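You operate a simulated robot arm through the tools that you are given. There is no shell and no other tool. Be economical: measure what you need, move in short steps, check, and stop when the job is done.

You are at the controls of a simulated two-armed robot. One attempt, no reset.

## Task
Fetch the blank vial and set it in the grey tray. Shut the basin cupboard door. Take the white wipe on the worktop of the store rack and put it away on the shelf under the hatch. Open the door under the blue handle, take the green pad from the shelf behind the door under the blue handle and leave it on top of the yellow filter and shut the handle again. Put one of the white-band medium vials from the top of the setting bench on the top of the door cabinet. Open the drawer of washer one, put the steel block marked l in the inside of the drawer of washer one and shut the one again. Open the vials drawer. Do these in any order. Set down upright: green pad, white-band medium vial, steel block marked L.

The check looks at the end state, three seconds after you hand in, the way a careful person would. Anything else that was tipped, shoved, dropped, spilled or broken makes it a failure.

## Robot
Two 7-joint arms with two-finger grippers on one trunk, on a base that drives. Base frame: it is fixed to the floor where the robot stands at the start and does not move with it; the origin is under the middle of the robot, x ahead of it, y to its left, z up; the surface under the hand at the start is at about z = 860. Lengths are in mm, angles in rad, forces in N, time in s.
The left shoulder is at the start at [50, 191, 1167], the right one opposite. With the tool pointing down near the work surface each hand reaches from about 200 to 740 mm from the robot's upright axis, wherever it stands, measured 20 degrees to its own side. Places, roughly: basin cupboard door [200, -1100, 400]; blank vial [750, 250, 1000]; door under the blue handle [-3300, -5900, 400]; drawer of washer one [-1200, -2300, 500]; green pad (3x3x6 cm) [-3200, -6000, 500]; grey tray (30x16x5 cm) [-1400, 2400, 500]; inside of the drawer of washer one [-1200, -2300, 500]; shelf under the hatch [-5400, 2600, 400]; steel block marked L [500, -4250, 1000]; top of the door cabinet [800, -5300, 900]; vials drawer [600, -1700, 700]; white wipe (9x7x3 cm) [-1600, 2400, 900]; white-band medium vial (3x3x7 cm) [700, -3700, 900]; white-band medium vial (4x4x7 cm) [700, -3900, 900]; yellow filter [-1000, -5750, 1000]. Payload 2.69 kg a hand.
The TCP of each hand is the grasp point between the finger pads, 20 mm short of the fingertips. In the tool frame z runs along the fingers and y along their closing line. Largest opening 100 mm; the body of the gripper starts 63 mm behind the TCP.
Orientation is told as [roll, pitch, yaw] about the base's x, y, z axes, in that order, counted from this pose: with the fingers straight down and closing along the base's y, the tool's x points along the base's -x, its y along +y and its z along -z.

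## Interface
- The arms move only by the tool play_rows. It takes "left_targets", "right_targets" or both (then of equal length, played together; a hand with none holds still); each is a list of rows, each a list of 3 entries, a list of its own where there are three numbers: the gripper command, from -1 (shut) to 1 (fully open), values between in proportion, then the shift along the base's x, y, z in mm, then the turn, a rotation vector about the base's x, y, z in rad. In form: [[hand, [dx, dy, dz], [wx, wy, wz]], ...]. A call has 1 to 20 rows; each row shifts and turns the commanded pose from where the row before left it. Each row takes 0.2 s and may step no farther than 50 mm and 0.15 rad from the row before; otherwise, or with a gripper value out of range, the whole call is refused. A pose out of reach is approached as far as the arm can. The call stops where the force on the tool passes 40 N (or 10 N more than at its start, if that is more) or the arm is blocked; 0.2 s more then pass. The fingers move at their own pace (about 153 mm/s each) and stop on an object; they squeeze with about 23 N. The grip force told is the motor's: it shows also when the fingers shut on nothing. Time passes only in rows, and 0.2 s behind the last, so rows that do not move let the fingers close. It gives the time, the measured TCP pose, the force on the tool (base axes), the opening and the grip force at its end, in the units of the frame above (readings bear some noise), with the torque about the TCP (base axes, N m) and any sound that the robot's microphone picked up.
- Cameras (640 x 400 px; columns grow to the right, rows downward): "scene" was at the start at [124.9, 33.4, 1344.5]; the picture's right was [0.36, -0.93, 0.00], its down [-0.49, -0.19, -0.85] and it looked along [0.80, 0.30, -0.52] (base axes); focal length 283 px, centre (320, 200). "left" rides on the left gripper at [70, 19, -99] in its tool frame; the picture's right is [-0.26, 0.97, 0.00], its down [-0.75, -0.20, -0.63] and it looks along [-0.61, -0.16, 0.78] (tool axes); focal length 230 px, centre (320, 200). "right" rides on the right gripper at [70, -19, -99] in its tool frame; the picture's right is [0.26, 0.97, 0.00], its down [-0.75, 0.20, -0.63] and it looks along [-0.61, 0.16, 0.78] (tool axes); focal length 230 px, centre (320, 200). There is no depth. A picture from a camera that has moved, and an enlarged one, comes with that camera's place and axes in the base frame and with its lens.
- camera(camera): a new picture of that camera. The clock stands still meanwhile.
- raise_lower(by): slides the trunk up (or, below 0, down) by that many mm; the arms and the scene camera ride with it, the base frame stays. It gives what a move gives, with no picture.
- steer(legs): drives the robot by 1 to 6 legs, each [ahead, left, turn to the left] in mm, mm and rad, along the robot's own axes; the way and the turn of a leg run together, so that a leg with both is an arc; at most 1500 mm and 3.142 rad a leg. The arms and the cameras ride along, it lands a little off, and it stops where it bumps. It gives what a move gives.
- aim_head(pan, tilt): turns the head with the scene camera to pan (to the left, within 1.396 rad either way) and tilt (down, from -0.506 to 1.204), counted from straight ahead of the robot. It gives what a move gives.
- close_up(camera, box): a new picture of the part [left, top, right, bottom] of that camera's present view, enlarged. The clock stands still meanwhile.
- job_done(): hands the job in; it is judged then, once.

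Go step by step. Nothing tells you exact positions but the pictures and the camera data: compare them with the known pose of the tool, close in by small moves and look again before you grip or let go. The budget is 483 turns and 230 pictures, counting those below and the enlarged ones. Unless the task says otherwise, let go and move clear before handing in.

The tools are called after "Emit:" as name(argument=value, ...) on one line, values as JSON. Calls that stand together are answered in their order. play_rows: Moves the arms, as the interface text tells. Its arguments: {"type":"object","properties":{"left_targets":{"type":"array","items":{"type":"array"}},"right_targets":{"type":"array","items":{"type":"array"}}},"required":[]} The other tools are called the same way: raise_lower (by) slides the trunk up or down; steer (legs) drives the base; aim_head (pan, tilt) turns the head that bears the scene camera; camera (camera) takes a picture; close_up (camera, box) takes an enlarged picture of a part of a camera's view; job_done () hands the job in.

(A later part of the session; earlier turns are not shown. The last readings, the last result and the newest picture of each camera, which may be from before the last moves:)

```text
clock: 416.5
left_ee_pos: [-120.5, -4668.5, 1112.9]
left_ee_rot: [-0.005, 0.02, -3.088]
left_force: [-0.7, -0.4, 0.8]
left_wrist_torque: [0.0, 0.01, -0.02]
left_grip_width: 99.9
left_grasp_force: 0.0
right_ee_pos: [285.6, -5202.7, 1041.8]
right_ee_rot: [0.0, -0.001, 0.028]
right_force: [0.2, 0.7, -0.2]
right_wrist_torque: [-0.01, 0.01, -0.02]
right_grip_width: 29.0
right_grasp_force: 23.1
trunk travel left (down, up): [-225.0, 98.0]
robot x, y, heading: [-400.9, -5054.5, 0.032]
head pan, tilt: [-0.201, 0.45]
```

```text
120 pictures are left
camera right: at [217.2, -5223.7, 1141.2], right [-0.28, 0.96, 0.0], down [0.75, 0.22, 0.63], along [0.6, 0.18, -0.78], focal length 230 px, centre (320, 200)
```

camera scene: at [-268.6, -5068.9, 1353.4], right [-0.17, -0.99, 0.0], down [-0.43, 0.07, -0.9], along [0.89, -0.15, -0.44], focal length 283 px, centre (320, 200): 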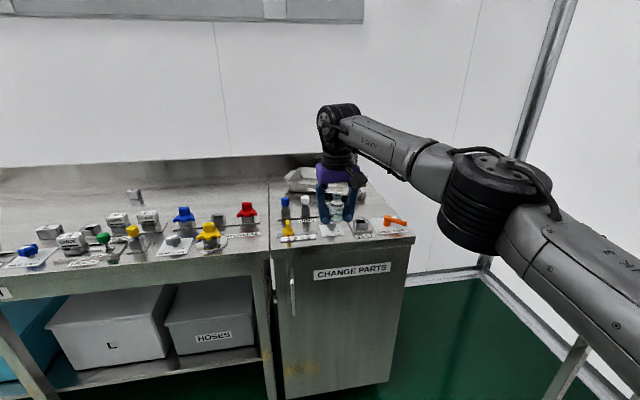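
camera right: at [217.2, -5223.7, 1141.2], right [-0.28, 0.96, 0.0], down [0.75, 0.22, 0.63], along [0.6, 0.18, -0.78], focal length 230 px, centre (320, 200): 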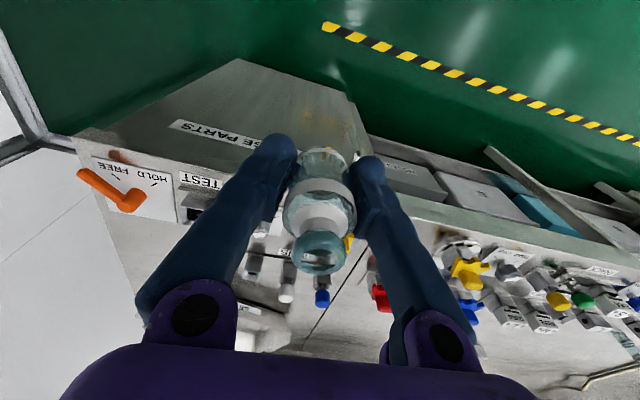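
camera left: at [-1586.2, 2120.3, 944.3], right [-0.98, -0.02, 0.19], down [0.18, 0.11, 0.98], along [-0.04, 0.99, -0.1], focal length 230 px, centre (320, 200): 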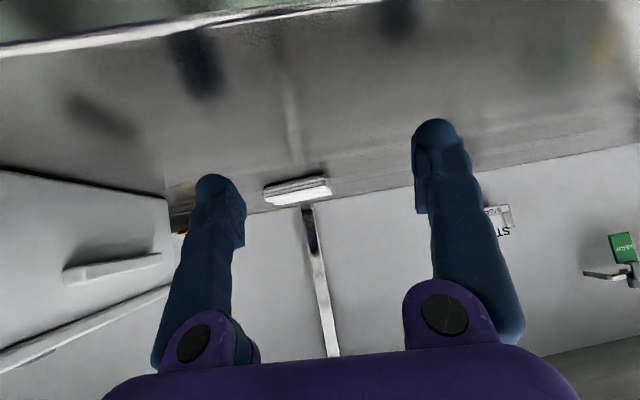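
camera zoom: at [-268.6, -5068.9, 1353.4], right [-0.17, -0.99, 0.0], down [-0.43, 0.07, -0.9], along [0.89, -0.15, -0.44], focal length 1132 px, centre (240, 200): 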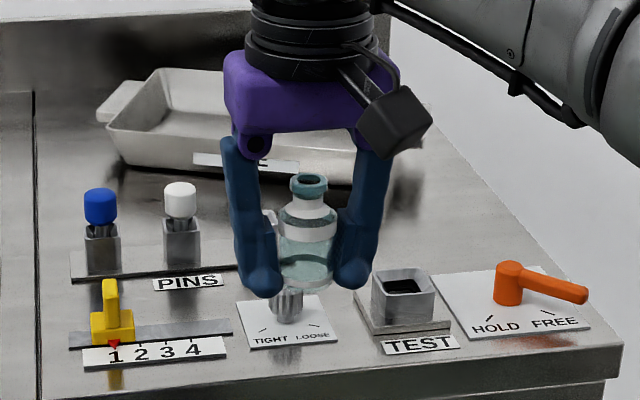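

A free spot is behind the TEST block and right of the tray, near (660,-5428). Drive up to it.

Emit:
steer(legs=[[0, -130, -0.032], [385, 0, 0]])

Emit:
aim_head(pan=-0.35, tilt=0.6)

Emit:
camera(camera="scene")

Emit:
camera(camera="right")

```text
clock: 420.4
left_ee_pos: [288.1, -4804.1, 1113.1]
left_ee_rot: [-0.008, 0.02, -3.114]
left_force: [-0.3, 0.7, -0.1]
left_wrist_torque: [-0.03, -0.03, 0.02]
left_grip_width: 100.3
left_grasp_force: 0.0
right_ee_pos: [679.3, -5350.1, 1040.5]
right_ee_rot: [0.0, 0.0, -0.002]
right_force: [0.4, -0.2, 0.0]
right_wrist_torque: [-0.04, 0.03, 0.0]
right_grip_width: 29.2
right_grasp_force: 22.6
trunk travel left (down, up): [-225.0, 98.0]
robot x, y, heading: [-4.8, -5186.4, 0.007]
head pan, tilt: [-0.201, 0.45]
```

```text
clock: 421.1
left_ee_pos: [287.3, -4803.1, 1112.9]
left_ee_rot: [-0.007, 0.02, -3.115]
left_force: [-0.2, 0.0, 0.0]
left_wrist_torque: [0.01, 0.0, 0.02]
left_grip_width: 100.1
left_grasp_force: 0.0
right_ee_pos: [678.7, -5348.3, 1042.9]
right_ee_rot: [0.001, 0.0, -0.003]
right_force: [0.4, -0.3, 0.1]
right_wrist_torque: [0.01, 0.04, -0.03]
right_grip_width: 29.0
right_grasp_force: 22.9
trunk travel left (down, up): [-225.0, 98.0]
robot x, y, heading: [-4.3, -5181.3, 0.008]
head pan, tilt: [-0.351, 0.6]
```

```text
119 pictures are left
camera scene: at [121.0, -5212.2, 1339.9], right [-0.34, -0.94, 0.0], down [-0.53, 0.19, -0.83], along [0.78, -0.28, -0.56], focal length 283 px, centre (320, 200)
```

scene: 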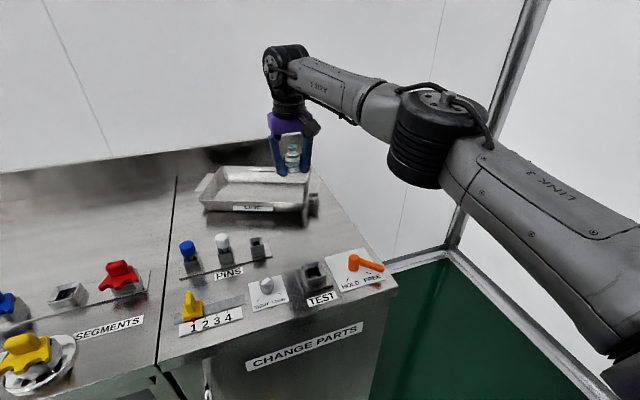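

```text
118 pictures are left
camera right: at [609.3, -5368.6, 1141.3], right [-0.26, 0.97, 0.0], down [0.75, 0.2, 0.63], along [0.61, 0.16, -0.78], focal length 230 px, centre (320, 200)
```

right: 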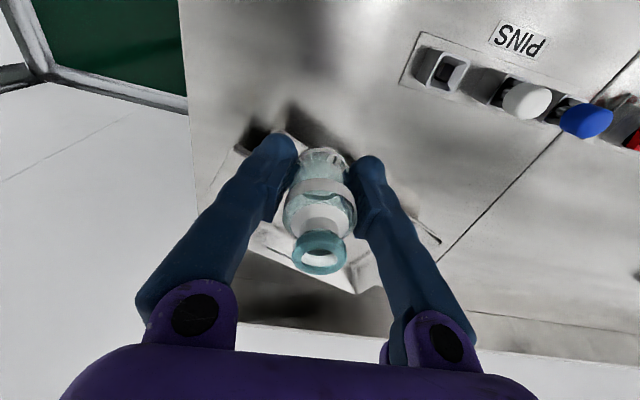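

A free spot is right below at about (645,-5345). Move there and lower.

Emit:
play_rows(right_targets=[[-1, [-34, 3, 0], [0, 0, 0]], [-1, [0, 0, -45], [0, 0, 0]], [-1, [0, 0, -45], [0, 0, 0]], [-1, [0, 0, -40], [0, 0, 0]], [-1, [0, 0, -15], [0, 0, 0]], [-1, [0, 0, 0], [0, 0, 0]]])

Emit:
camera(camera="right")

Emit:
close_up(camera="scene", box=[200, 150, 400, 310])

```text
clock: 422.5
left_ee_pos: [287.5, -4802.4, 1112.7]
left_ee_rot: [-0.008, 0.021, -3.115]
left_force: [-0.1, 0.6, 0.3]
left_wrist_torque: [-0.01, 0.03, -0.01]
left_grip_width: 100.0
left_grasp_force: 0.1
right_ee_pos: [645.5, -5342.8, 896.6]
right_ee_rot: [-0.002, 0.0, -0.002]
right_force: [0.1, 0.1, -0.7]
right_wrist_torque: [-0.02, 0.01, 0.01]
right_grip_width: 29.1
right_grasp_force: 23.4
trunk travel left (down, up): [-225.0, 98.0]
robot x, y, heading: [-2.2, -5184.2, 0.008]
head pan, tilt: [-0.351, 0.6]
```

```text
117 pictures are left
camera right: at [575.7, -5362.8, 996.9], right [-0.26, 0.97, 0.0], down [0.75, 0.2, 0.63], along [0.61, 0.16, -0.78], focal length 230 px, centre (320, 200)
```

right: 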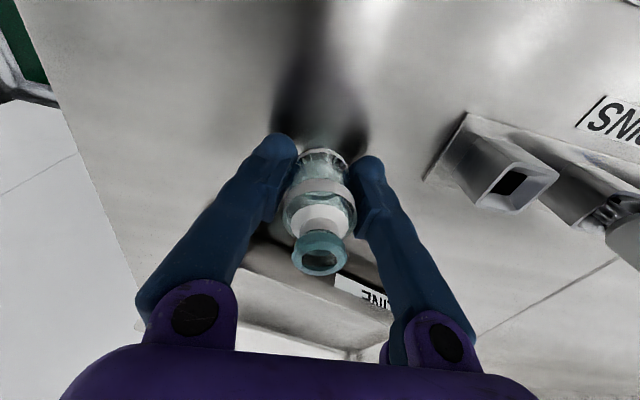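

```text
2.50 times, centred on (300, 230) of scene
camera zoom: at [121.2, -5212.2, 1339.8], right [-0.34, -0.94, 0.0], down [-0.53, 0.19, -0.83], along [0.78, -0.28, -0.56], focal length 708 px, centre (370, 125)
```

zoom: 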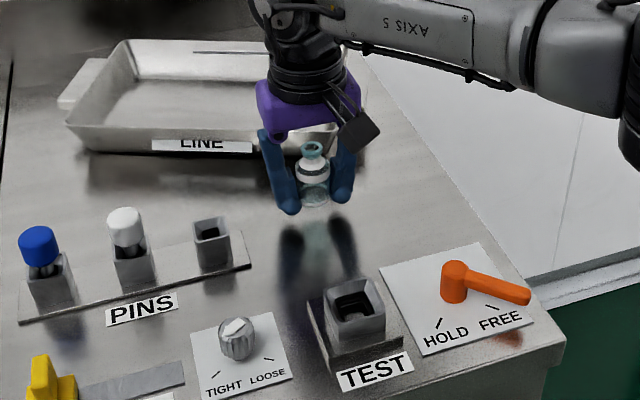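

Free spot confirmed. Lower gently to contact.

Emit:
play_rows(right_targets=[[-1, [0, 0, -8], [0, 0, 0]], [-1, [0, 0, -3], [0, 0, 0]], [-1, [0, 0, -2], [0, 0, 0]], [-1, [0, 0, 0], [0, 0, 0]]])

Emit:
play_rows(right_targets=[[-1, [0, 0, -2], [0, 0, 0]], [-1, [0, 0, -2], [0, 0, 0]], [-1, [0, 0, 0], [0, 0, 0]]])

```text
clock: 423.5
left_ee_pos: [287.7, -4803.6, 1113.6]
left_ee_rot: [-0.007, 0.022, -3.114]
left_force: [-0.5, 0.2, 0.1]
left_wrist_torque: [0.0, 0.03, -0.02]
left_grip_width: 100.1
left_grasp_force: 0.0
right_ee_pos: [643.6, -5346.4, 883.5]
right_ee_rot: [0.0, -0.001, -0.002]
right_force: [0.1, -0.1, -0.1]
right_wrist_torque: [0.03, -0.02, -0.01]
right_grip_width: 29.0
right_grasp_force: 22.9
trunk travel left (down, up): [-225.0, 98.0]
robot x, y, heading: [-2.7, -5184.6, 0.005]
head pan, tilt: [-0.351, 0.6]
```

```text
clock: 424.3
left_ee_pos: [287.2, -4804.0, 1113.3]
left_ee_rot: [-0.007, 0.02, -3.113]
left_force: [-0.1, -0.1, 0.5]
left_wrist_torque: [-0.03, 0.01, 0.02]
left_grip_width: 100.0
left_grasp_force: 0.1
right_ee_pos: [644.8, -5345.0, 881.1]
right_ee_rot: [-0.002, 0.0, -0.002]
right_force: [-0.3, -0.1, -0.6]
right_wrist_torque: [-0.02, 0.01, 0.0]
right_grip_width: 29.9
right_grasp_force: 23.0
trunk travel left (down, up): [-225.0, 98.0]
robot x, y, heading: [-3.5, -5182.6, 0.002]
head pan, tilt: [-0.351, 0.6]
```

Emit:
play_rows(right_targets=[[-1, [0, 0, -1.5], [0, 0, 0]], [-1, [0, 0, -1.5], [0, 0, 0]], [-1, [0, 0, 0], [0, 0, 0]]])

Emit:
play_rows(right_targets=[[-1, [0, 0, -1.5], [0, 0, 0]], [-1, [0, 0, -1], [0, 0, 0]], [-1, [0, 0, 0], [0, 0, 0]]])

```text
clock: 425.1
left_ee_pos: [287.8, -4803.2, 1114.8]
left_ee_rot: [-0.007, 0.021, -3.113]
left_force: [-0.2, -0.3, 0.8]
left_wrist_torque: [0.02, 0.02, 0.0]
left_grip_width: 100.0
left_grasp_force: 0.0
right_ee_pos: [644.1, -5346.4, 879.9]
right_ee_rot: [0.0, -0.004, -0.001]
right_force: [2.1, -2.4, 11.2]
right_wrist_torque: [0.0, -0.01, -0.04]
right_grip_width: 29.2
right_grasp_force: 23.3
trunk travel left (down, up): [-225.0, 98.0]
robot x, y, heading: [-2.0, -5182.6, 0.006]
head pan, tilt: [-0.351, 0.6]
```

```text
clock: 425.9
left_ee_pos: [285.1, -4803.6, 1113.6]
left_ee_rot: [-0.007, 0.024, -3.114]
left_force: [0.5, -0.6, 0.6]
left_wrist_torque: [0.01, 0.0, -0.01]
left_grip_width: 100.2
left_grasp_force: 0.1
right_ee_pos: [644.8, -5345.9, 879.0]
right_ee_rot: [0.001, -0.006, -0.002]
right_force: [6.8, -3.0, 27.8]
right_wrist_torque: [-0.02, -0.08, -0.02]
right_grip_width: 29.6
right_grasp_force: 23.0
trunk travel left (down, up): [-225.0, 98.0]
robot x, y, heading: [-1.7, -5182.3, 0.006]
head pan, tilt: [-0.351, 0.6]
```

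Contact. Ease up, open slowly and rise.

Emit:
play_rows(right_targets=[[-1, [0, 0, 3], [0, 0, 0]], [-0.3, [0, 0, 0], [0, 0, 0]], [-0.1, [0, 0, 0], [0, 0, 0]], [0.1, [0, 0, 0], [0, 0, 0]], [0.1, [0, 0, 10], [0, 0, 0]], [0.1, [0, 0, 40], [0, 0, 0]], [0.1, [0, 0, 45], [0, 0, 0]], [0.1, [0, 0, 45], [0, 0, 0]], [0.1, [0, 0, 0], [0, 0, 0]]])

Emit:
camera(camera="right")

```text
clock: 427.9
left_ee_pos: [288.1, -4803.6, 1112.8]
left_ee_rot: [-0.007, 0.02, -3.115]
left_force: [0.5, 0.3, 0.7]
left_wrist_torque: [-0.04, -0.01, -0.04]
left_grip_width: 99.9
left_grasp_force: 0.2
right_ee_pos: [645.5, -5348.2, 1017.9]
right_ee_rot: [-0.002, 0.002, 0.0]
right_force: [0.2, 0.4, -0.2]
right_wrist_torque: [0.02, -0.01, -0.02]
right_grip_width: 54.9
right_grasp_force: 0.1
trunk travel left (down, up): [-225.0, 98.0]
robot x, y, heading: [-2.8, -5184.5, 0.004]
head pan, tilt: [-0.351, 0.6]
```

```text
115 pictures are left
camera right: at [576.8, -5366.0, 1116.5], right [-0.26, 0.97, 0.0], down [0.75, 0.2, 0.63], along [0.61, 0.16, -0.78], focal length 230 px, centre (320, 200)
```

right: 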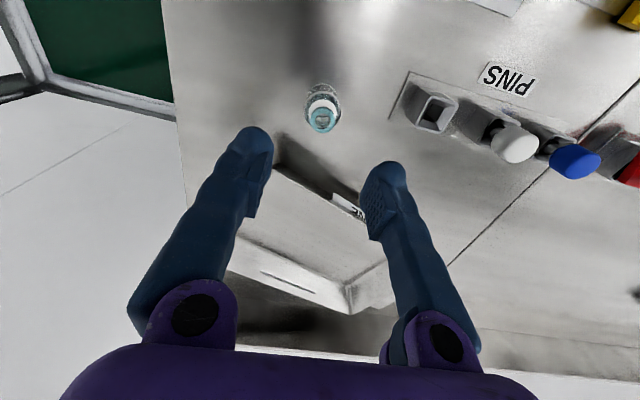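

The vial stands upright on the cabinet. Next, back off, tuck the hand and turn toward the blue-handle door area.

Emit:
play_rows(right_targets=[[0.5, [-45, 0, 10], [0, 0, 0]], [0.5, [-45, 0, 10], [0, 0, 0]], [0.5, [-45, 0, 0], [0, 0, 0]], [0.5, [-45, 0, 0], [0, 0, 0]], [0.5, [0, 0, 0], [0, 0, 0]]])

Emit:
steer(legs=[[-430, 50, 0], [0, 0, -2.2]])

Emit:
aim_head(pan=0.0, tilt=0.3)

Emit:
camera(camera="scene")

```text
clock: 429.1
left_ee_pos: [288.4, -4803.7, 1113.7]
left_ee_rot: [-0.008, 0.021, -3.114]
left_force: [0.0, 0.6, 0.5]
left_wrist_torque: [-0.03, -0.02, -0.02]
left_grip_width: 100.0
left_grasp_force: 0.1
right_ee_pos: [465.5, -5348.7, 1037.4]
right_ee_rot: [0.0, 0.004, -0.002]
right_force: [0.3, 0.8, 0.7]
right_wrist_torque: [0.02, -0.02, 0.02]
right_grip_width: 74.9
right_grasp_force: 0.1
trunk travel left (down, up): [-225.0, 98.0]
robot x, y, heading: [-4.6, -5184.2, 0.008]
head pan, tilt: [-0.351, 0.6]
```

```text
clock: 436.9
left_ee_pos: [-287.6, -5590.6, 1112.7]
left_ee_rot: [-0.007, 0.021, 0.998]
left_force: [0.5, 0.3, 1.0]
left_wrist_torque: [-0.02, -0.03, 0.01]
left_grip_width: 100.0
left_grasp_force: 0.1
right_ee_pos: [-837.1, -5428.3, 1037.5]
right_ee_rot: [0.0, 0.0, -2.171]
right_force: [0.5, 0.1, -0.9]
right_wrist_torque: [0.0, -0.01, -0.04]
right_grip_width: 74.8
right_grasp_force: 0.0
trunk travel left (down, up): [-225.0, 98.0]
robot x, y, heading: [-432.1, -5135.5, -2.17]
head pan, tilt: [-0.351, 0.6]
```

```text
clock: 437.8
left_ee_pos: [-285.0, -5590.9, 1113.3]
left_ee_rot: [-0.006, 0.021, 0.999]
left_force: [0.1, -0.5, 0.8]
left_wrist_torque: [-0.02, 0.01, -0.01]
left_grip_width: 100.0
left_grasp_force: 0.1
right_ee_pos: [-835.7, -5427.9, 1037.7]
right_ee_rot: [0.0, 0.0, -2.171]
right_force: [0.2, -0.7, -0.9]
right_wrist_torque: [0.0, -0.01, -0.01]
right_grip_width: 74.9
right_grasp_force: 0.0
trunk travel left (down, up): [-225.0, 98.0]
robot x, y, heading: [-435.9, -5136.0, -2.165]
head pan, tilt: [0.0, 0.3]
```

```text
114 pictures are left
camera scene: at [-510.1, -5244.0, 1367.2], right [-0.83, 0.56, 0.0], down [0.17, 0.25, -0.96], along [-0.54, -0.79, -0.3], focal length 283 px, centre (320, 200)
```

scene: 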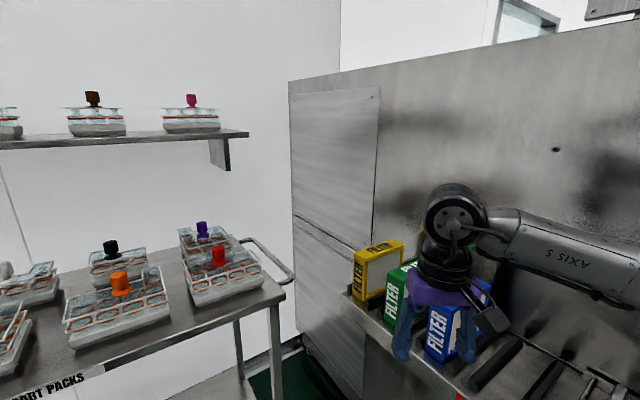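

The yellow filter stands on a ledge at about (-967,-5663). Enlarge it, then look west to find the route to the blue-handle door.

Emit:
close_up(camera="scene", box=[310, 210, 510, 370])

Emit:
aim_head(pan=-1.2, tilt=0.2)

Emit:
camera(camera="scene")

```text
2.50 times, centred on (410, 290) of scene
camera zoom: at [-510.1, -5244.0, 1367.2], right [-0.83, 0.56, 0.0], down [0.17, 0.25, -0.96], along [-0.54, -0.79, -0.3], focal length 708 px, centre (95, -25)
```

zoom: 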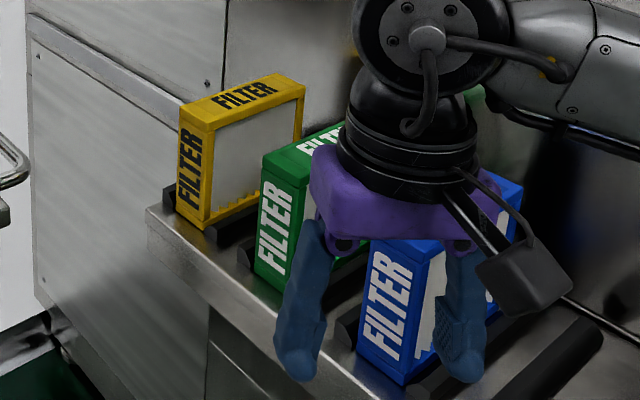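

```text
clock: 439.2
left_ee_pos: [-285.4, -5590.6, 1113.5]
left_ee_rot: [-0.007, 0.022, 0.999]
left_force: [-0.2, 0.4, -0.3]
left_wrist_torque: [-0.01, -0.01, -0.02]
left_grip_width: 99.7
left_grasp_force: 0.1
right_ee_pos: [-836.0, -5428.1, 1038.3]
right_ee_rot: [-0.002, 0.002, -2.17]
right_force: [0.8, -0.6, -1.0]
right_wrist_torque: [0.02, -0.04, -0.01]
right_grip_width: 75.1
right_grasp_force: 0.1
trunk travel left (down, up): [-225.0, 98.0]
robot x, y, heading: [-437.3, -5135.0, -2.167]
head pan, tilt: [-1.201, 0.201]
```

```text
112 pictures are left
camera scene: at [-548.5, -5145.9, 1376.6], right [0.22, 0.97, 0.0], down [0.19, -0.04, -0.98], along [-0.96, 0.22, -0.2], focal length 283 px, centre (320, 200)
```

scene: 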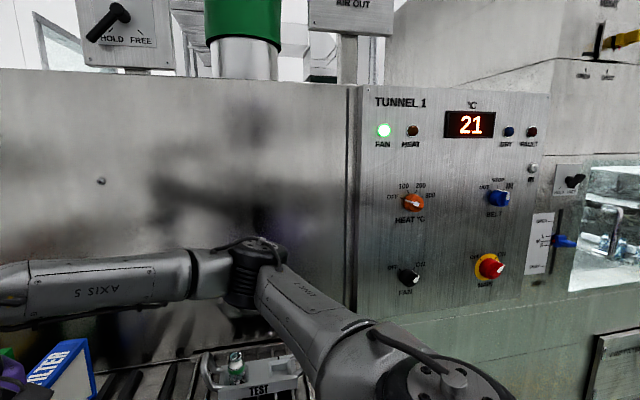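

The fingers are close over the blue filter; lift first, move north-east away, then drive around to the west side of the machines.

Emit:
play_rows(right_targets=[[0.5, [0, 0, 45], [0, 0, 0]], [0.5, [0, 0, 45], [0, 0, 0]], [0.5, [0, 0, 0], [0, 0, 0]]])

Emit:
steer(legs=[[-560, -330, 0], [0, 0, -2.54], [1500, 0, 0], [1500, 0, 0], [1500, 0, 0], [500, 0, 0]])

```text
clock: 440.0
left_ee_pos: [-286.5, -5590.5, 1113.0]
left_ee_rot: [-0.008, 0.02, 0.998]
left_force: [0.1, 0.5, -0.2]
left_wrist_torque: [-0.03, -0.02, 0.02]
left_grip_width: 100.1
left_grasp_force: 0.0
right_ee_pos: [-838.2, -5428.2, 1129.0]
right_ee_rot: [-0.002, 0.002, -2.173]
right_force: [-0.1, -0.4, 0.3]
right_wrist_torque: [-0.02, -0.01, 0.0]
right_grip_width: 75.1
right_grasp_force: 0.1
trunk travel left (down, up): [-225.0, 98.0]
robot x, y, heading: [-434.4, -5134.0, -2.17]
head pan, tilt: [-1.201, 0.201]
```

```text
clock: 463.0
left_ee_pos: [-904.8, -1267.9, 1113.5]
left_ee_rot: [-0.015, -0.003, -1.467]
left_force: [1.4, -2.0, 2.2]
left_wrist_torque: [-0.06, 0.16, 0.11]
left_grip_width: 100.0
left_grasp_force: 0.2
right_ee_pos: [-371.6, -1044.8, 1129.1]
right_ee_rot: [-0.002, 0.0, 1.639]
right_force: [-0.2, -0.2, -0.7]
right_wrist_torque: [0.04, -0.02, 0.02]
right_grip_width: 75.1
right_grasp_force: 0.0
trunk travel left (down, up): [-225.0, 98.0]
robot x, y, heading: [-503.2, -1526.1, 1.647]
head pan, tilt: [-1.201, 0.201]
stopped in leg 4: the force on the tool passed its limit at 61 N (the readings are from after the stop); the commanded pose is now the measured one
```

The left hand bumped something; the heading had drifted. Look there.

Emit:
aim_head(pan=0.7, tilt=0.4)

Emit:
camera(camera="scene")

Emit:
camera(camera="left")

```text
clock: 464.9
left_ee_pos: [-903.5, -1267.3, 1112.9]
left_ee_rot: [-0.013, -0.003, -1.466]
left_force: [0.6, -3.2, 3.7]
left_wrist_torque: [-0.05, 0.19, 0.24]
left_grip_width: 100.1
left_grasp_force: 0.0
right_ee_pos: [-372.0, -1044.8, 1128.1]
right_ee_rot: [-0.001, 0.001, 1.639]
right_force: [0.9, -0.5, 0.6]
right_wrist_torque: [0.0, 0.02, 0.01]
right_grip_width: 74.9
right_grasp_force: 0.1
trunk travel left (down, up): [-225.0, 98.0]
robot x, y, heading: [-505.7, -1520.7, 1.644]
head pan, tilt: [0.7, 0.4]
```

```text
111 pictures are left
camera scene: at [-571.8, -1416.8, 1358.1], right [0.72, 0.7, 0.0], down [0.27, -0.28, -0.92], along [-0.64, 0.66, -0.39], focal length 283 px, centre (320, 200)
```

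scene: 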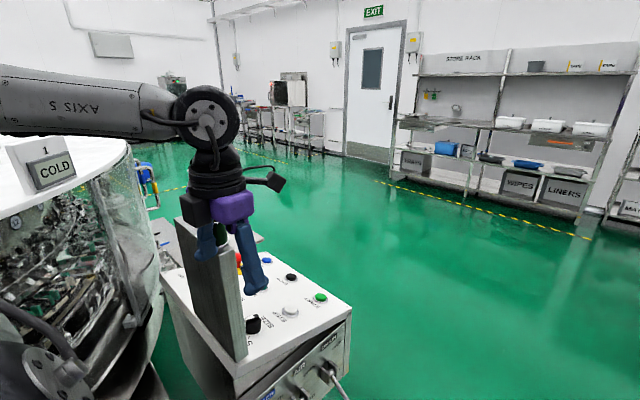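

```text
110 pictures are left
camera left: at [-891.7, -1194.4, 1211.6], right [0.99, -0.15, -0.01], down [-0.11, -0.76, 0.64], along [-0.11, -0.63, -0.77], focal length 230 px, centre (320, 200)
```

left: 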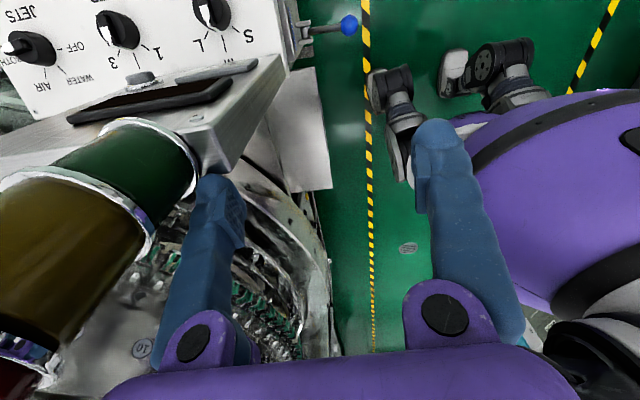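

The left hand touched the console's display post side; it looks undamaged. Back off, shift right, straighten and continue.

Emit:
steer(legs=[[-80, 0, 0], [0, -280, 0], [0, 0, -0.075]])

Emit:
camera(camera="scene")

```text
clock: 469.1
left_ee_pos: [-595.0, -1294.4, 1112.5]
left_ee_rot: [-0.014, -0.004, -1.536]
left_force: [-0.3, 0.2, 0.2]
left_wrist_torque: [-0.03, -0.02, -0.01]
left_grip_width: 100.0
left_grasp_force: 0.2
right_ee_pos: [-47.6, -1111.4, 1127.6]
right_ee_rot: [0.002, 0.002, 1.569]
right_force: [-0.3, 0.4, -0.2]
right_wrist_torque: [0.02, 0.02, -0.02]
right_grip_width: 75.0
right_grasp_force: 0.1
trunk travel left (down, up): [-225.0, 98.0]
robot x, y, heading: [-209.8, -1582.4, 1.575]
head pan, tilt: [0.7, 0.4]
```

```text
109 pictures are left
camera scene: at [-272.5, -1468.6, 1358.1], right [0.76, 0.65, 0.0], down [0.25, -0.3, -0.92], along [-0.6, 0.7, -0.39], focal length 283 px, centre (320, 200)
```

scene: 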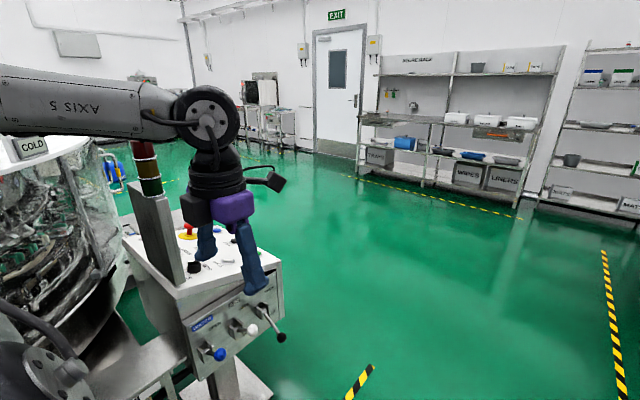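

I passed near the open VIALS drawer; check it's unaffected.

Emit:
aim_head(pan=-1.35, tilt=0.6)

Emit:
camera(camera="scene")

```text
clock: 471.1
left_ee_pos: [-594.0, -1295.9, 1111.8]
left_ee_rot: [-0.013, -0.003, -1.535]
left_force: [0.0, -0.4, -0.1]
left_wrist_torque: [0.05, 0.01, 0.03]
left_grip_width: 100.1
left_grasp_force: 0.0
right_ee_pos: [-48.4, -1111.7, 1128.0]
right_ee_rot: [-0.003, 0.002, 1.568]
right_force: [0.5, -0.2, -0.3]
right_wrist_torque: [-0.01, 0.0, -0.04]
right_grip_width: 74.7
right_grasp_force: 0.0
trunk travel left (down, up): [-225.0, 98.0]
robot x, y, heading: [-212.5, -1577.8, 1.574]
head pan, tilt: [-1.349, 0.6]
```

```text
108 pictures are left
camera scene: at [-126.8, -1519.5, 1339.8], right [0.22, -0.97, 0.0], down [-0.55, -0.13, -0.83], along [0.8, 0.19, -0.56], focal length 283 px, centre (320, 200)
```

scene: 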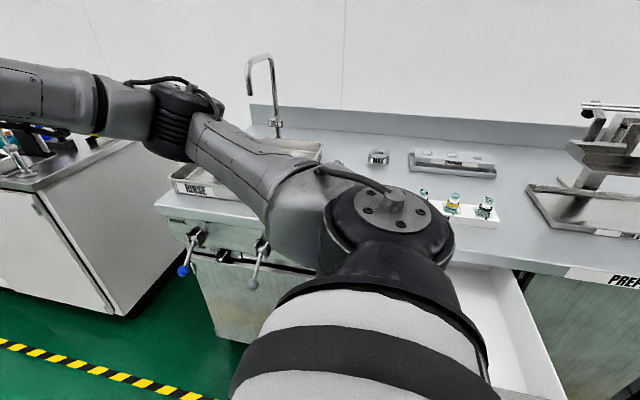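

The drawer is still open. Shift slightly left and go north, then west.

Emit:
steer(legs=[[0, 50, 0], [1100, 0, 0], [1000, 0, 0], [0, 0, 1.571]])

Emit:
aim_head(pan=0.5, tilt=0.2)

Emit:
camera(camera="scene")

```text
clock: 485.9
left_ee_pos: [-559.6, 139.8, 1113.1]
left_ee_rot: [-0.015, -0.003, -0.007]
left_force: [-0.6, -0.8, 0.3]
left_wrist_torque: [-0.02, -0.02, 0.0]
left_grip_width: 99.7
left_grasp_force: 0.1
right_ee_pos: [-720.3, 695.7, 1127.7]
right_ee_rot: [0.0, 0.002, 3.097]
right_force: [-0.1, -0.3, -0.1]
right_wrist_torque: [-0.01, 0.02, 0.03]
right_grip_width: 74.8
right_grasp_force: 0.1
trunk travel left (down, up): [-225.0, 98.0]
robot x, y, heading: [-260.3, 512.1, 3.103]
head pan, tilt: [-1.349, 0.6]
```

```text
clock: 487.7
left_ee_pos: [-559.7, 142.3, 1111.6]
left_ee_rot: [-0.016, -0.005, -0.008]
left_force: [-0.1, 0.8, -0.1]
left_wrist_torque: [0.0, 0.01, -0.01]
left_grip_width: 100.0
left_grasp_force: 0.1
right_ee_pos: [-720.1, 695.0, 1128.4]
right_ee_rot: [-0.002, 0.003, 3.097]
right_force: [0.4, 0.2, -0.5]
right_wrist_torque: [0.0, 0.01, 0.05]
right_grip_width: 75.2
right_grasp_force: 0.0
trunk travel left (down, up): [-225.0, 98.0]
robot x, y, heading: [-257.7, 513.1, 3.103]
head pan, tilt: [0.499, 0.201]
```

```text
107 pictures are left
camera scene: at [-381.5, 471.5, 1376.6], right [-0.44, 0.9, 0.0], down [0.18, 0.09, -0.98], along [-0.88, -0.44, -0.2], focal length 283 px, centre (320, 200)
```

scene: 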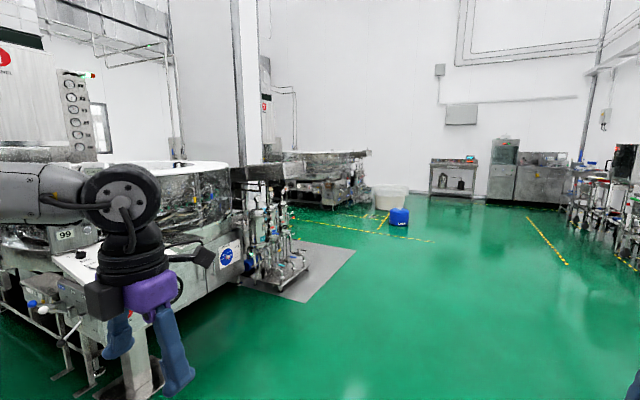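

Two washers with an aisle between. Drive west to x≈-3150 and look south.

Emit:
steer(legs=[[1500, 0, 0], [1400, 0, 0.038], [0, 0, 1.571]])

Emit:
aim_head(pan=0.0, tilt=0.25)

Emit:
camera(camera="scene")

```text
clock: 505.9
left_ee_pos: [-2825.5, 292.8, 1112.2]
left_ee_rot: [-0.013, -0.005, 1.654]
left_force: [-0.2, 0.3, 0.4]
left_wrist_torque: [0.03, -0.01, 0.0]
left_grip_width: 100.0
left_grasp_force: 0.1
right_ee_pos: [-3363.3, 80.8, 1128.3]
right_ee_rot: [0.0, 0.004, -1.525]
right_force: [-1.1, -0.2, 0.2]
right_wrist_torque: [0.01, 0.0, -0.01]
right_grip_width: 75.1
right_grasp_force: 0.1
trunk travel left (down, up): [-225.0, 98.0]
robot x, y, heading: [-3220.3, 560.3, -1.52]
head pan, tilt: [0.499, 0.201]
```

```text
clock: 506.8
left_ee_pos: [-2826.3, 291.6, 1111.8]
left_ee_rot: [-0.014, -0.005, 1.655]
left_force: [0.0, 0.2, -1.1]
left_wrist_torque: [-0.02, 0.04, -0.02]
left_grip_width: 100.2
left_grasp_force: 0.1
right_ee_pos: [-3362.7, 80.8, 1127.5]
right_ee_rot: [-0.002, 0.003, -1.524]
right_force: [-1.1, -0.6, -0.6]
right_wrist_torque: [-0.01, 0.0, 0.0]
right_grip_width: 75.1
right_grasp_force: 0.0
trunk travel left (down, up): [-225.0, 98.0]
robot x, y, heading: [-3219.9, 559.1, -1.513]
head pan, tilt: [0.0, 0.25]
```

```text
106 pictures are left
camera scene: at [-3211.8, 426.3, 1372.0], right [-1.0, -0.05, 0.0], down [-0.01, 0.25, -0.97], along [0.05, -0.97, -0.25], focal length 283 px, centre (320, 200)
```

scene: 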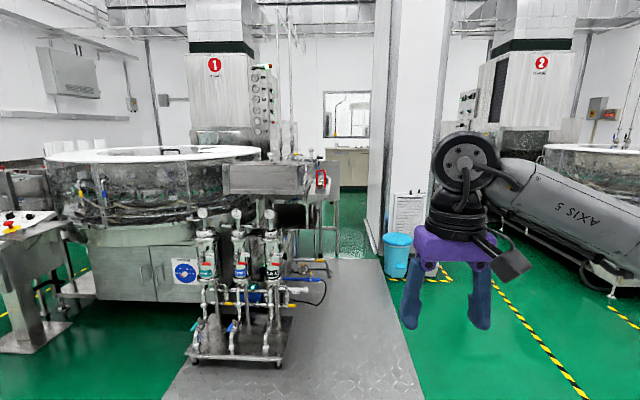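

Emit:
close_up(camera="scene", box=[220, 80, 440, 300])

```text
1.82 times, centred on (330, 190) of scene
camera zoom: at [-3211.8, 426.3, 1372.0], right [-1.0, -0.05, 0.0], down [-0.01, 0.25, -0.97], along [0.05, -0.97, -0.25], focal length 515 px, centre (302, 218)
```

zoom: 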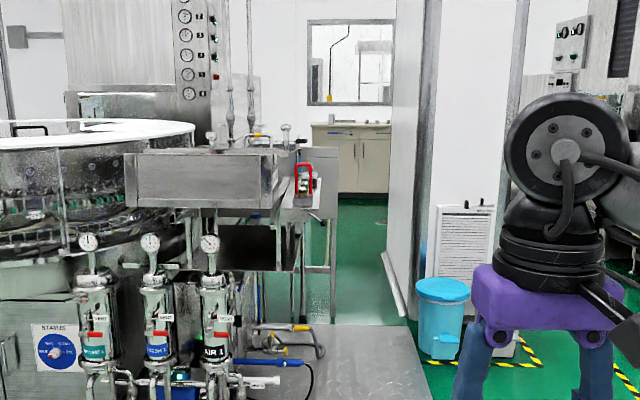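

The direct passage east of the partition looks too narrow (~420 mm). Check the west side of the partition.

Emit:
steer(legs=[[0, -1200, -0.055]])

Emit:
camera(camera="scene")

```text
clock: 517.8
left_ee_pos: [-4071.2, 242.2, 1112.1]
left_ee_rot: [-0.011, -0.004, 1.587]
left_force: [-0.2, -0.3, 0.0]
left_wrist_torque: [0.0, -0.01, 0.01]
left_grip_width: 99.9
left_grasp_force: 0.1
right_ee_pos: [-4622.8, 72.2, 1128.5]
right_ee_rot: [-0.002, 0.001, -1.595]
right_force: [-0.6, -0.7, -0.2]
right_wrist_torque: [0.01, 0.01, -0.02]
right_grip_width: 75.2
right_grasp_force: 0.1
trunk travel left (down, up): [-225.0, 98.0]
robot x, y, heading: [-4444.9, 539.0, -1.59]
head pan, tilt: [0.0, 0.25]
```

```text
104 pictures are left
camera scene: at [-4447.2, 404.1, 1372.0], right [-1.0, 0.02, 0.0], down [0.0, 0.25, -0.97], along [-0.02, -0.97, -0.25], focal length 283 px, centre (320, 200)
```

scene: 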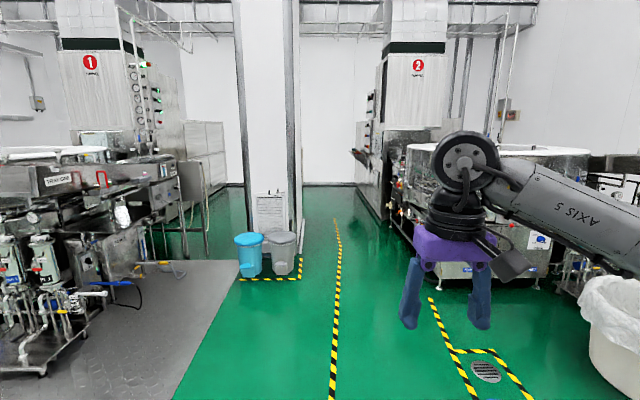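

There's a wide aisle west of the pillar. Drive south along x≈-4650.

Emit:
steer(legs=[[0, -200, 0.02], [1500, 0, 0], [1500, 0, 0], [800, 0, 0]])

Emit:
aim_head(pan=0.5, tilt=0.25)

Emit:
camera(camera="scene")

```text
clock: 532.1
left_ee_pos: [-4219.4, -2367.9, 1113.2]
left_ee_rot: [-0.026, -0.022, 1.63]
left_force: [2.2, 11.4, 1.8]
left_wrist_torque: [-1.39, 0.23, 0.01]
left_grip_width: 99.9
left_grasp_force: 0.1
right_ee_pos: [-4761.6, -2570.4, 1128.3]
right_ee_rot: [-0.003, 0.004, -1.551]
right_force: [-0.1, -0.1, -0.6]
right_wrist_torque: [0.01, 0.0, 0.0]
right_grip_width: 75.1
right_grasp_force: 0.0
trunk travel left (down, up): [-225.0, 98.0]
robot x, y, heading: [-4604.5, -2099.2, -1.549]
head pan, tilt: [0.0, 0.25]
stopped in leg 3: the force on the tool passed its limit at 190 N (the readings are from after the stop); the commanded pose is now the measured one
```

```text
clock: 533.1
left_ee_pos: [-4220.0, -2367.0, 1114.1]
left_ee_rot: [-0.023, -0.021, 1.63]
left_force: [2.9, 14.7, 2.3]
left_wrist_torque: [-1.66, 0.25, 0.01]
left_grip_width: 100.0
left_grasp_force: 0.1
right_ee_pos: [-4762.8, -2571.1, 1128.8]
right_ee_rot: [-0.002, 0.001, -1.553]
right_force: [-0.2, -1.3, -1.0]
right_wrist_torque: [-0.03, 0.0, 0.03]
right_grip_width: 75.0
right_grasp_force: 0.1
trunk travel left (down, up): [-225.0, 98.0]
robot x, y, heading: [-4607.6, -2098.1, -1.545]
head pan, tilt: [0.499, 0.25]
```

```text
103 pictures are left
camera scene: at [-4557.7, -2216.5, 1372.3], right [-0.87, -0.5, 0.0], down [-0.12, 0.21, -0.97], along [0.49, -0.84, -0.25], focal length 283 px, centre (320, 200)
```

scene: 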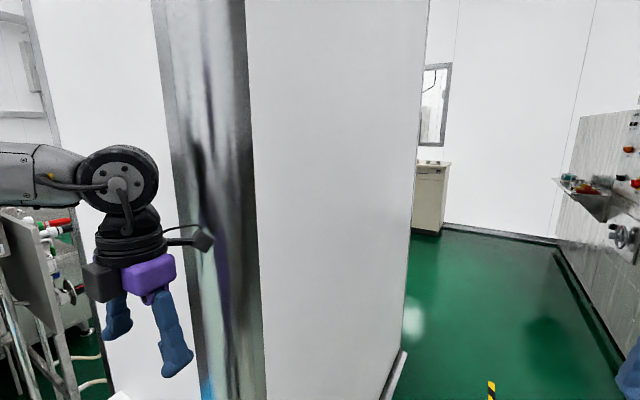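

The left hand bumped the pillar. Back off, shift right and check the bins by the pillar.

Emit:
steer(legs=[[-120, 0, 0], [0, -220, 0]])

Emit:
aim_head(pan=0.8, tilt=0.7)

Emit:
camera(camera="scene")

Emit:
aim_head(pan=-0.1, tilt=0.35)

Emit:
camera(camera="scene")

```text
clock: 536.5
left_ee_pos: [-4444.7, -2254.4, 1114.2]
left_ee_rot: [-0.026, -0.021, 1.63]
left_force: [-0.7, -0.2, 1.3]
left_wrist_torque: [-0.01, 0.01, -0.03]
left_grip_width: 100.0
left_grasp_force: 0.1
right_ee_pos: [-4987.7, -2457.8, 1127.1]
right_ee_rot: [-0.003, 0.005, -1.552]
right_force: [0.5, -0.2, 0.4]
right_wrist_torque: [-0.02, -0.01, -0.01]
right_grip_width: 75.2
right_grasp_force: 0.0
trunk travel left (down, up): [-225.0, 98.0]
robot x, y, heading: [-4834.3, -1987.3, -1.543]
head pan, tilt: [0.499, 0.25]
```

```text
clock: 537.4
left_ee_pos: [-4443.8, -2256.3, 1113.5]
left_ee_rot: [-0.027, -0.022, 1.63]
left_force: [0.1, -0.2, 0.5]
left_wrist_torque: [-0.02, -0.02, 0.03]
left_grip_width: 100.2
left_grasp_force: 0.2
right_ee_pos: [-4987.2, -2458.3, 1127.4]
right_ee_rot: [-0.001, 0.003, -1.552]
right_force: [0.1, -0.5, -0.1]
right_wrist_torque: [0.0, -0.01, 0.02]
right_grip_width: 74.9
right_grasp_force: 0.1
trunk travel left (down, up): [-225.0, 98.0]
robot x, y, heading: [-4831.4, -1986.3, -1.541]
head pan, tilt: [0.799, 0.7]
```

```text
102 pictures are left
camera scene: at [-4766.2, -2081.4, 1331.3], right [-0.68, -0.74, 0.0], down [-0.47, 0.44, -0.77], along [0.56, -0.52, -0.64], focal length 283 px, centre (320, 200)
```

scene: 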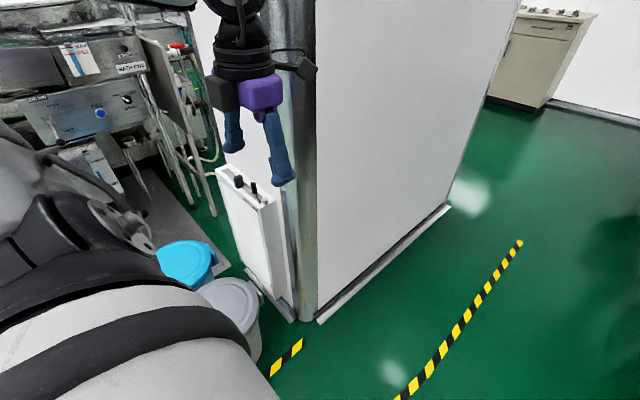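

```text
clock: 538.6
left_ee_pos: [-4443.7, -2255.6, 1113.2]
left_ee_rot: [-0.024, -0.02, 1.63]
left_force: [0.0, 0.7, 0.0]
left_wrist_torque: [0.0, 0.03, -0.04]
left_grip_width: 99.8
left_grasp_force: 0.0
right_ee_pos: [-4986.6, -2458.9, 1126.2]
right_ee_rot: [-0.001, 0.004, -1.552]
right_force: [-0.1, -0.1, 0.2]
right_wrist_torque: [0.01, -0.01, 0.01]
right_grip_width: 74.8
right_grasp_force: 0.0
trunk travel left (down, up): [-225.0, 98.0]
robot x, y, heading: [-4831.7, -1984.0, -1.544]
head pan, tilt: [-0.099, 0.351]
```

```text
101 pictures are left
camera scene: at [-4835.3, -2116.7, 1362.6], right [-1.0, 0.07, 0.0], down [0.02, 0.34, -0.94], along [-0.07, -0.94, -0.34], focal length 283 px, centre (320, 200)
```

scene: 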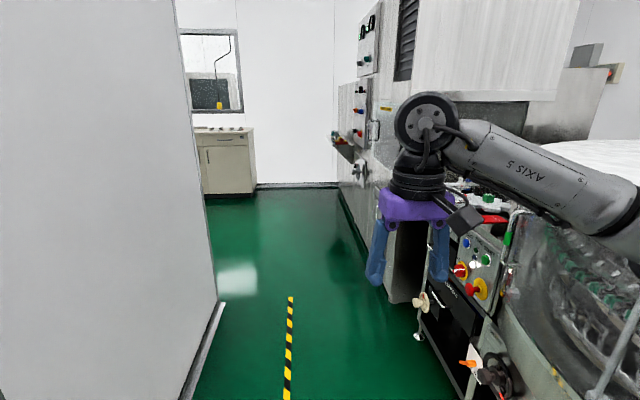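

Bins are fine. The aisle centre is x≈-4890; correct heading and continue south past the pillar.

Emit:
steer(legs=[[0, -60, -0.03], [1400, 0, 0], [1100, 0, 0], [0, 0, 0.8]])

Emit:
aim_head(pan=0.0, tilt=0.3)

Emit:
camera(camera="scene")

```text
clock: 553.8
left_ee_pos: [-4363.9, -4445.6, 1113.9]
left_ee_rot: [-0.024, -0.022, 2.409]
left_force: [-0.2, -0.5, 0.6]
left_wrist_torque: [-0.01, -0.02, 0.0]
left_grip_width: 100.0
left_grasp_force: 0.0
right_ee_pos: [-4610.3, -4971.2, 1126.5]
right_ee_rot: [-0.003, 0.005, -0.774]
right_force: [0.0, -0.3, -0.1]
right_wrist_torque: [0.0, 0.0, -0.01]
right_grip_width: 75.1
right_grasp_force: 0.1
trunk travel left (down, up): [-225.0, 98.0]
robot x, y, heading: [-4828.6, -4527.9, -0.764]
head pan, tilt: [-0.099, 0.351]
```

```text
clock: 554.5
left_ee_pos: [-4366.4, -4444.8, 1113.8]
left_ee_rot: [-0.023, -0.021, 2.409]
left_force: [-0.5, -0.3, 0.4]
left_wrist_torque: [0.01, 0.03, 0.02]
left_grip_width: 100.0
left_grasp_force: 0.1
right_ee_pos: [-4609.5, -4970.6, 1127.3]
right_ee_rot: [-0.001, 0.004, -0.775]
right_force: [-0.3, -0.4, -0.6]
right_wrist_torque: [-0.01, 0.03, -0.01]
right_grip_width: 74.9
right_grasp_force: 0.0
trunk travel left (down, up): [-225.0, 98.0]
robot x, y, heading: [-4828.7, -4522.9, -0.763]
head pan, tilt: [0.0, 0.3]
```

```text
100 pictures are left
camera scene: at [-4733.4, -4615.6, 1367.3], right [-0.69, -0.72, 0.0], down [-0.21, 0.21, -0.96], along [0.69, -0.66, -0.3], focal length 283 px, centre (320, 200)
```

scene: 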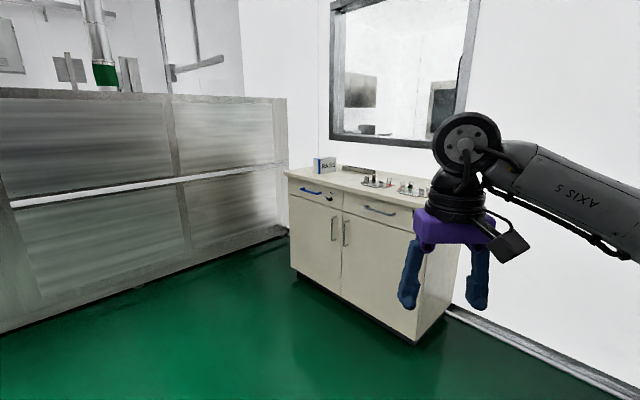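

The cabinet has a blue-handled drawer on the left; the door beneath it is the left (east) door with a vertical bar handle. Drive in front of it, facing south.

Emit:
steer(legs=[[0, 0, -0.8], [0, 1200, 0], [450, 0, 0]])

Emit:
aim_head(pan=0.0, tilt=0.6)

Emit:
camera(camera="scene")

```text
clock: 569.6
left_ee_pos: [-3226.3, -5198.8, 1114.5]
left_ee_rot: [-0.025, -0.024, 1.648]
left_force: [-0.1, -0.5, -0.1]
left_wrist_torque: [0.02, -0.01, 0.0]
left_grip_width: 99.8
left_grasp_force: 0.0
right_ee_pos: [-3765.5, -5410.9, 1127.5]
right_ee_rot: [-0.003, 0.003, -1.533]
right_force: [0.2, -0.9, 0.2]
right_wrist_torque: [0.02, -0.03, 0.02]
right_grip_width: 74.8
right_grasp_force: 0.0
trunk travel left (down, up): [-225.0, 98.0]
robot x, y, heading: [-3617.3, -4935.7, -1.529]
head pan, tilt: [0.0, 0.3]
```

```text
clock: 570.4
left_ee_pos: [-3225.9, -5197.0, 1112.1]
left_ee_rot: [-0.025, -0.021, 1.648]
left_force: [-0.2, 0.8, 0.5]
left_wrist_torque: [0.03, 0.0, -0.01]
left_grip_width: 100.0
left_grasp_force: 0.0
right_ee_pos: [-3764.4, -5411.1, 1128.0]
right_ee_rot: [-0.003, 0.004, -1.534]
right_force: [0.0, -0.2, 0.4]
right_wrist_torque: [0.0, -0.03, -0.02]
right_grip_width: 75.1
right_grasp_force: 0.0
trunk travel left (down, up): [-225.0, 98.0]
robot x, y, heading: [-3618.4, -4937.8, -1.523]
head pan, tilt: [0.0, 0.6]
```

```text
99 pictures are left
camera scene: at [-3610.8, -5062.1, 1339.9], right [-1.0, -0.05, 0.0], down [-0.03, 0.56, -0.83], along [0.04, -0.82, -0.56], focal length 283 px, centre (320, 200)
```

scene: 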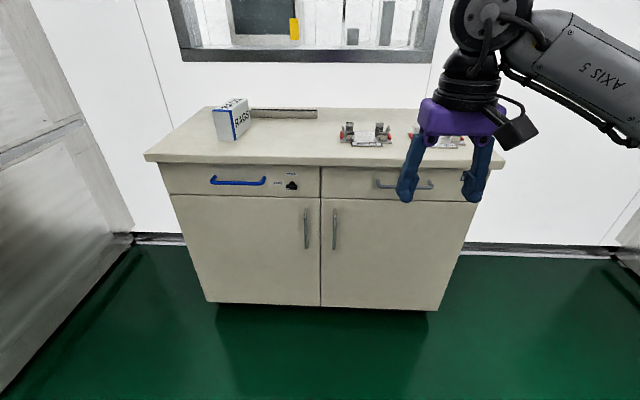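

The left door's handle is a vertical bar near x≈-3516, z 540–730. Lower the trunk, drive up, and look again from closer.

Emit:
raise_lower(by=-180)

Emit:
steer(legs=[[0, 0, -0.045], [225, 60, 0]])

Emit:
play_rows(right_targets=[[-0.4, [40, -5, -20], [0, 0, 0]], [-0.4, [40, -5, -20], [0, 0, 0]], [-0.4, [40, -5, -20], [0, 0, 0]], [-0.4, [40, -5, -20], [0, 0, 0]], [-0.4, [0, -5, -30], [-0.15, 0, 0]], [-0.4, [0, -5, 0], [-0.15, 0, 0]], [-0.4, [0, 0, 0], [-0.15, 0, 0]], [-0.4, [0, 0, 0], [-0.15, 0, 0]], [-0.4, [0, 0, 0], [-0.15, 0, 0]], [-0.4, [0, 0, 0], [-0.15, 0, 0]], [-0.4, [0, 0, 0], [0, 0, 0]]])

Emit:
camera(camera="right")

Emit:
camera(camera="scene")

```text
clock: 572.4
left_ee_pos: [-3225.5, -5199.5, 934.0]
left_ee_rot: [-0.024, -0.021, 1.646]
left_force: [-0.1, 1.3, -0.4]
left_wrist_torque: [0.02, 0.03, -0.03]
left_grip_width: 100.1
left_grasp_force: 0.1
right_ee_pos: [-3764.5, -5411.5, 948.0]
right_ee_rot: [0.0, 0.003, -1.533]
right_force: [0.5, 0.3, -0.7]
right_wrist_torque: [0.02, -0.01, 0.01]
right_grip_width: 75.1
right_grasp_force: 0.0
trunk travel left (down, up): [-45.0, 278.0]
robot x, y, heading: [-3619.7, -4934.5, -1.522]
head pan, tilt: [0.0, 0.6]
```

```text
clock: 574.5
left_ee_pos: [-3181.3, -5438.7, 933.6]
left_ee_rot: [-0.024, -0.02, 1.602]
left_force: [-0.4, -0.2, 0.4]
left_wrist_torque: [-0.01, -0.01, 0.01]
left_grip_width: 100.0
left_grasp_force: 0.1
right_ee_pos: [-3728.8, -5625.1, 947.5]
right_ee_rot: [-0.001, 0.003, -1.581]
right_force: [0.8, -0.9, 0.3]
right_wrist_torque: [0.02, 0.01, 0.01]
right_grip_width: 74.7
right_grasp_force: 0.0
trunk travel left (down, up): [-45.0, 278.0]
robot x, y, heading: [-3558.7, -5156.8, -1.57]
head pan, tilt: [0.0, 0.6]
```

```text
clock: 576.9
left_ee_pos: [-3179.9, -5438.3, 933.9]
left_ee_rot: [-0.024, -0.021, 1.601]
left_force: [-0.7, -0.5, -0.8]
left_wrist_torque: [0.0, -0.03, 0.0]
left_grip_width: 100.1
left_grasp_force: 0.1
right_ee_pos: [-3568.9, -5654.8, 838.0]
right_ee_rot: [0.013, -0.898, -1.588]
right_force: [-0.3, 0.1, 0.1]
right_wrist_torque: [0.01, -0.04, 0.01]
right_grip_width: 29.9
right_grasp_force: 0.0
trunk travel left (down, up): [-45.0, 278.0]
robot x, y, heading: [-3559.7, -5157.8, -1.568]
head pan, tilt: [0.0, 0.6]
```

```text
98 pictures are left
camera right: at [-3586.3, -5534.3, 844.9], right [0.97, 0.15, -0.19], down [0.19, 0.02, 0.98], along [0.15, -0.99, -0.01], focal length 230 px, centre (320, 200)
```

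right: 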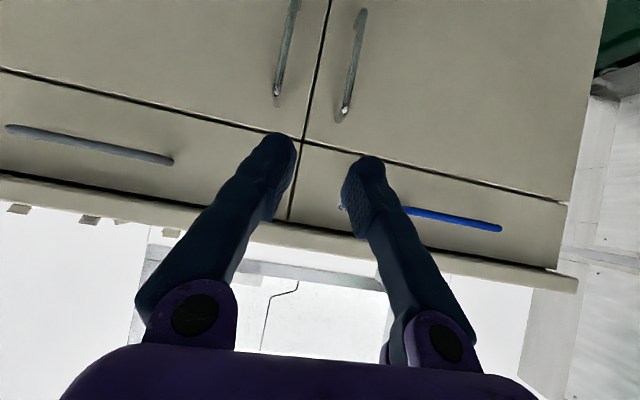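

```text
97 pictures are left
camera scene: at [-3558.6, -5283.9, 1159.8], right [-1.0, 0.0, 0.0], down [0.0, 0.56, -0.83], along [0.0, -0.83, -0.56], focal length 283 px, centre (320, 200)
```

scene: 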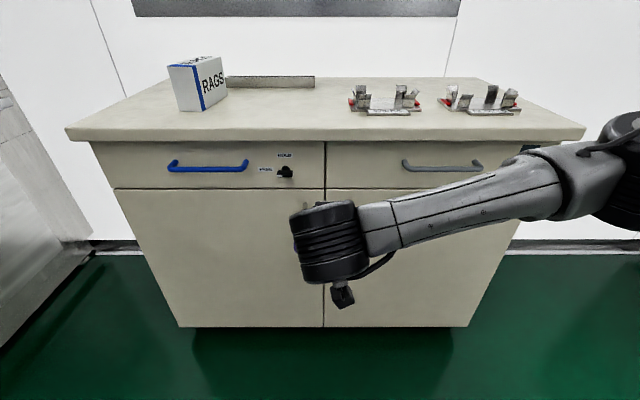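

Move toward the bar, keeping a stand-off, and recheck.

Emit:
play_rows(right_targets=[[-0.2, [11, -33, -31], [0, 0, 0]], [-0.2, [11, -33, -31], [0, 0, 0]], [-0.2, [11, -33, -31], [0, 0, 0]], [-0.2, [11, -33, -31], [0, 0, 0]], [-0.2, [10, -20, -31], [0, 0, 0]], [-0.2, [0, 0, 0], [0, 0, 0]]])

Emit:
camera(camera="right")

```text
clock: 578.3
left_ee_pos: [-3179.7, -5437.1, 934.1]
left_ee_rot: [-0.024, -0.022, 1.602]
left_force: [0.6, 0.2, -0.7]
left_wrist_torque: [0.0, -0.01, -0.01]
left_grip_width: 100.0
left_grasp_force: 0.0
right_ee_pos: [-3516.8, -5805.6, 683.3]
right_ee_rot: [0.01, -0.897, -1.586]
right_force: [0.3, 0.0, 0.0]
right_wrist_torque: [0.03, 0.0, -0.02]
right_grip_width: 40.0
right_grasp_force: 0.1
trunk travel left (down, up): [-45.0, 278.0]
robot x, y, heading: [-3560.8, -5157.2, -1.568]
head pan, tilt: [0.0, 0.6]
```

```text
96 pictures are left
camera right: at [-3531.5, -5684.4, 691.4], right [0.97, 0.15, -0.2], down [0.19, 0.02, 0.98], along [0.16, -0.99, -0.01], focal length 230 px, centre (320, 200)
```

right: 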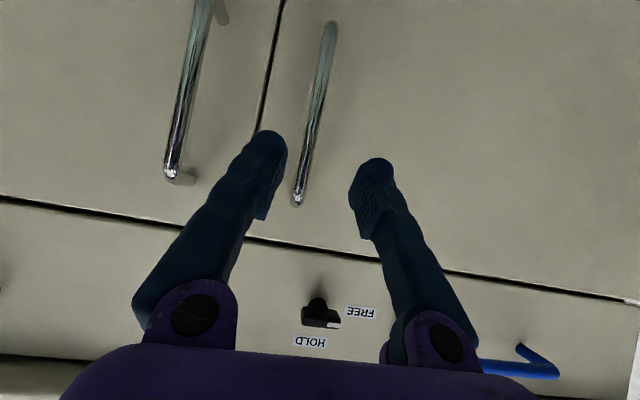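

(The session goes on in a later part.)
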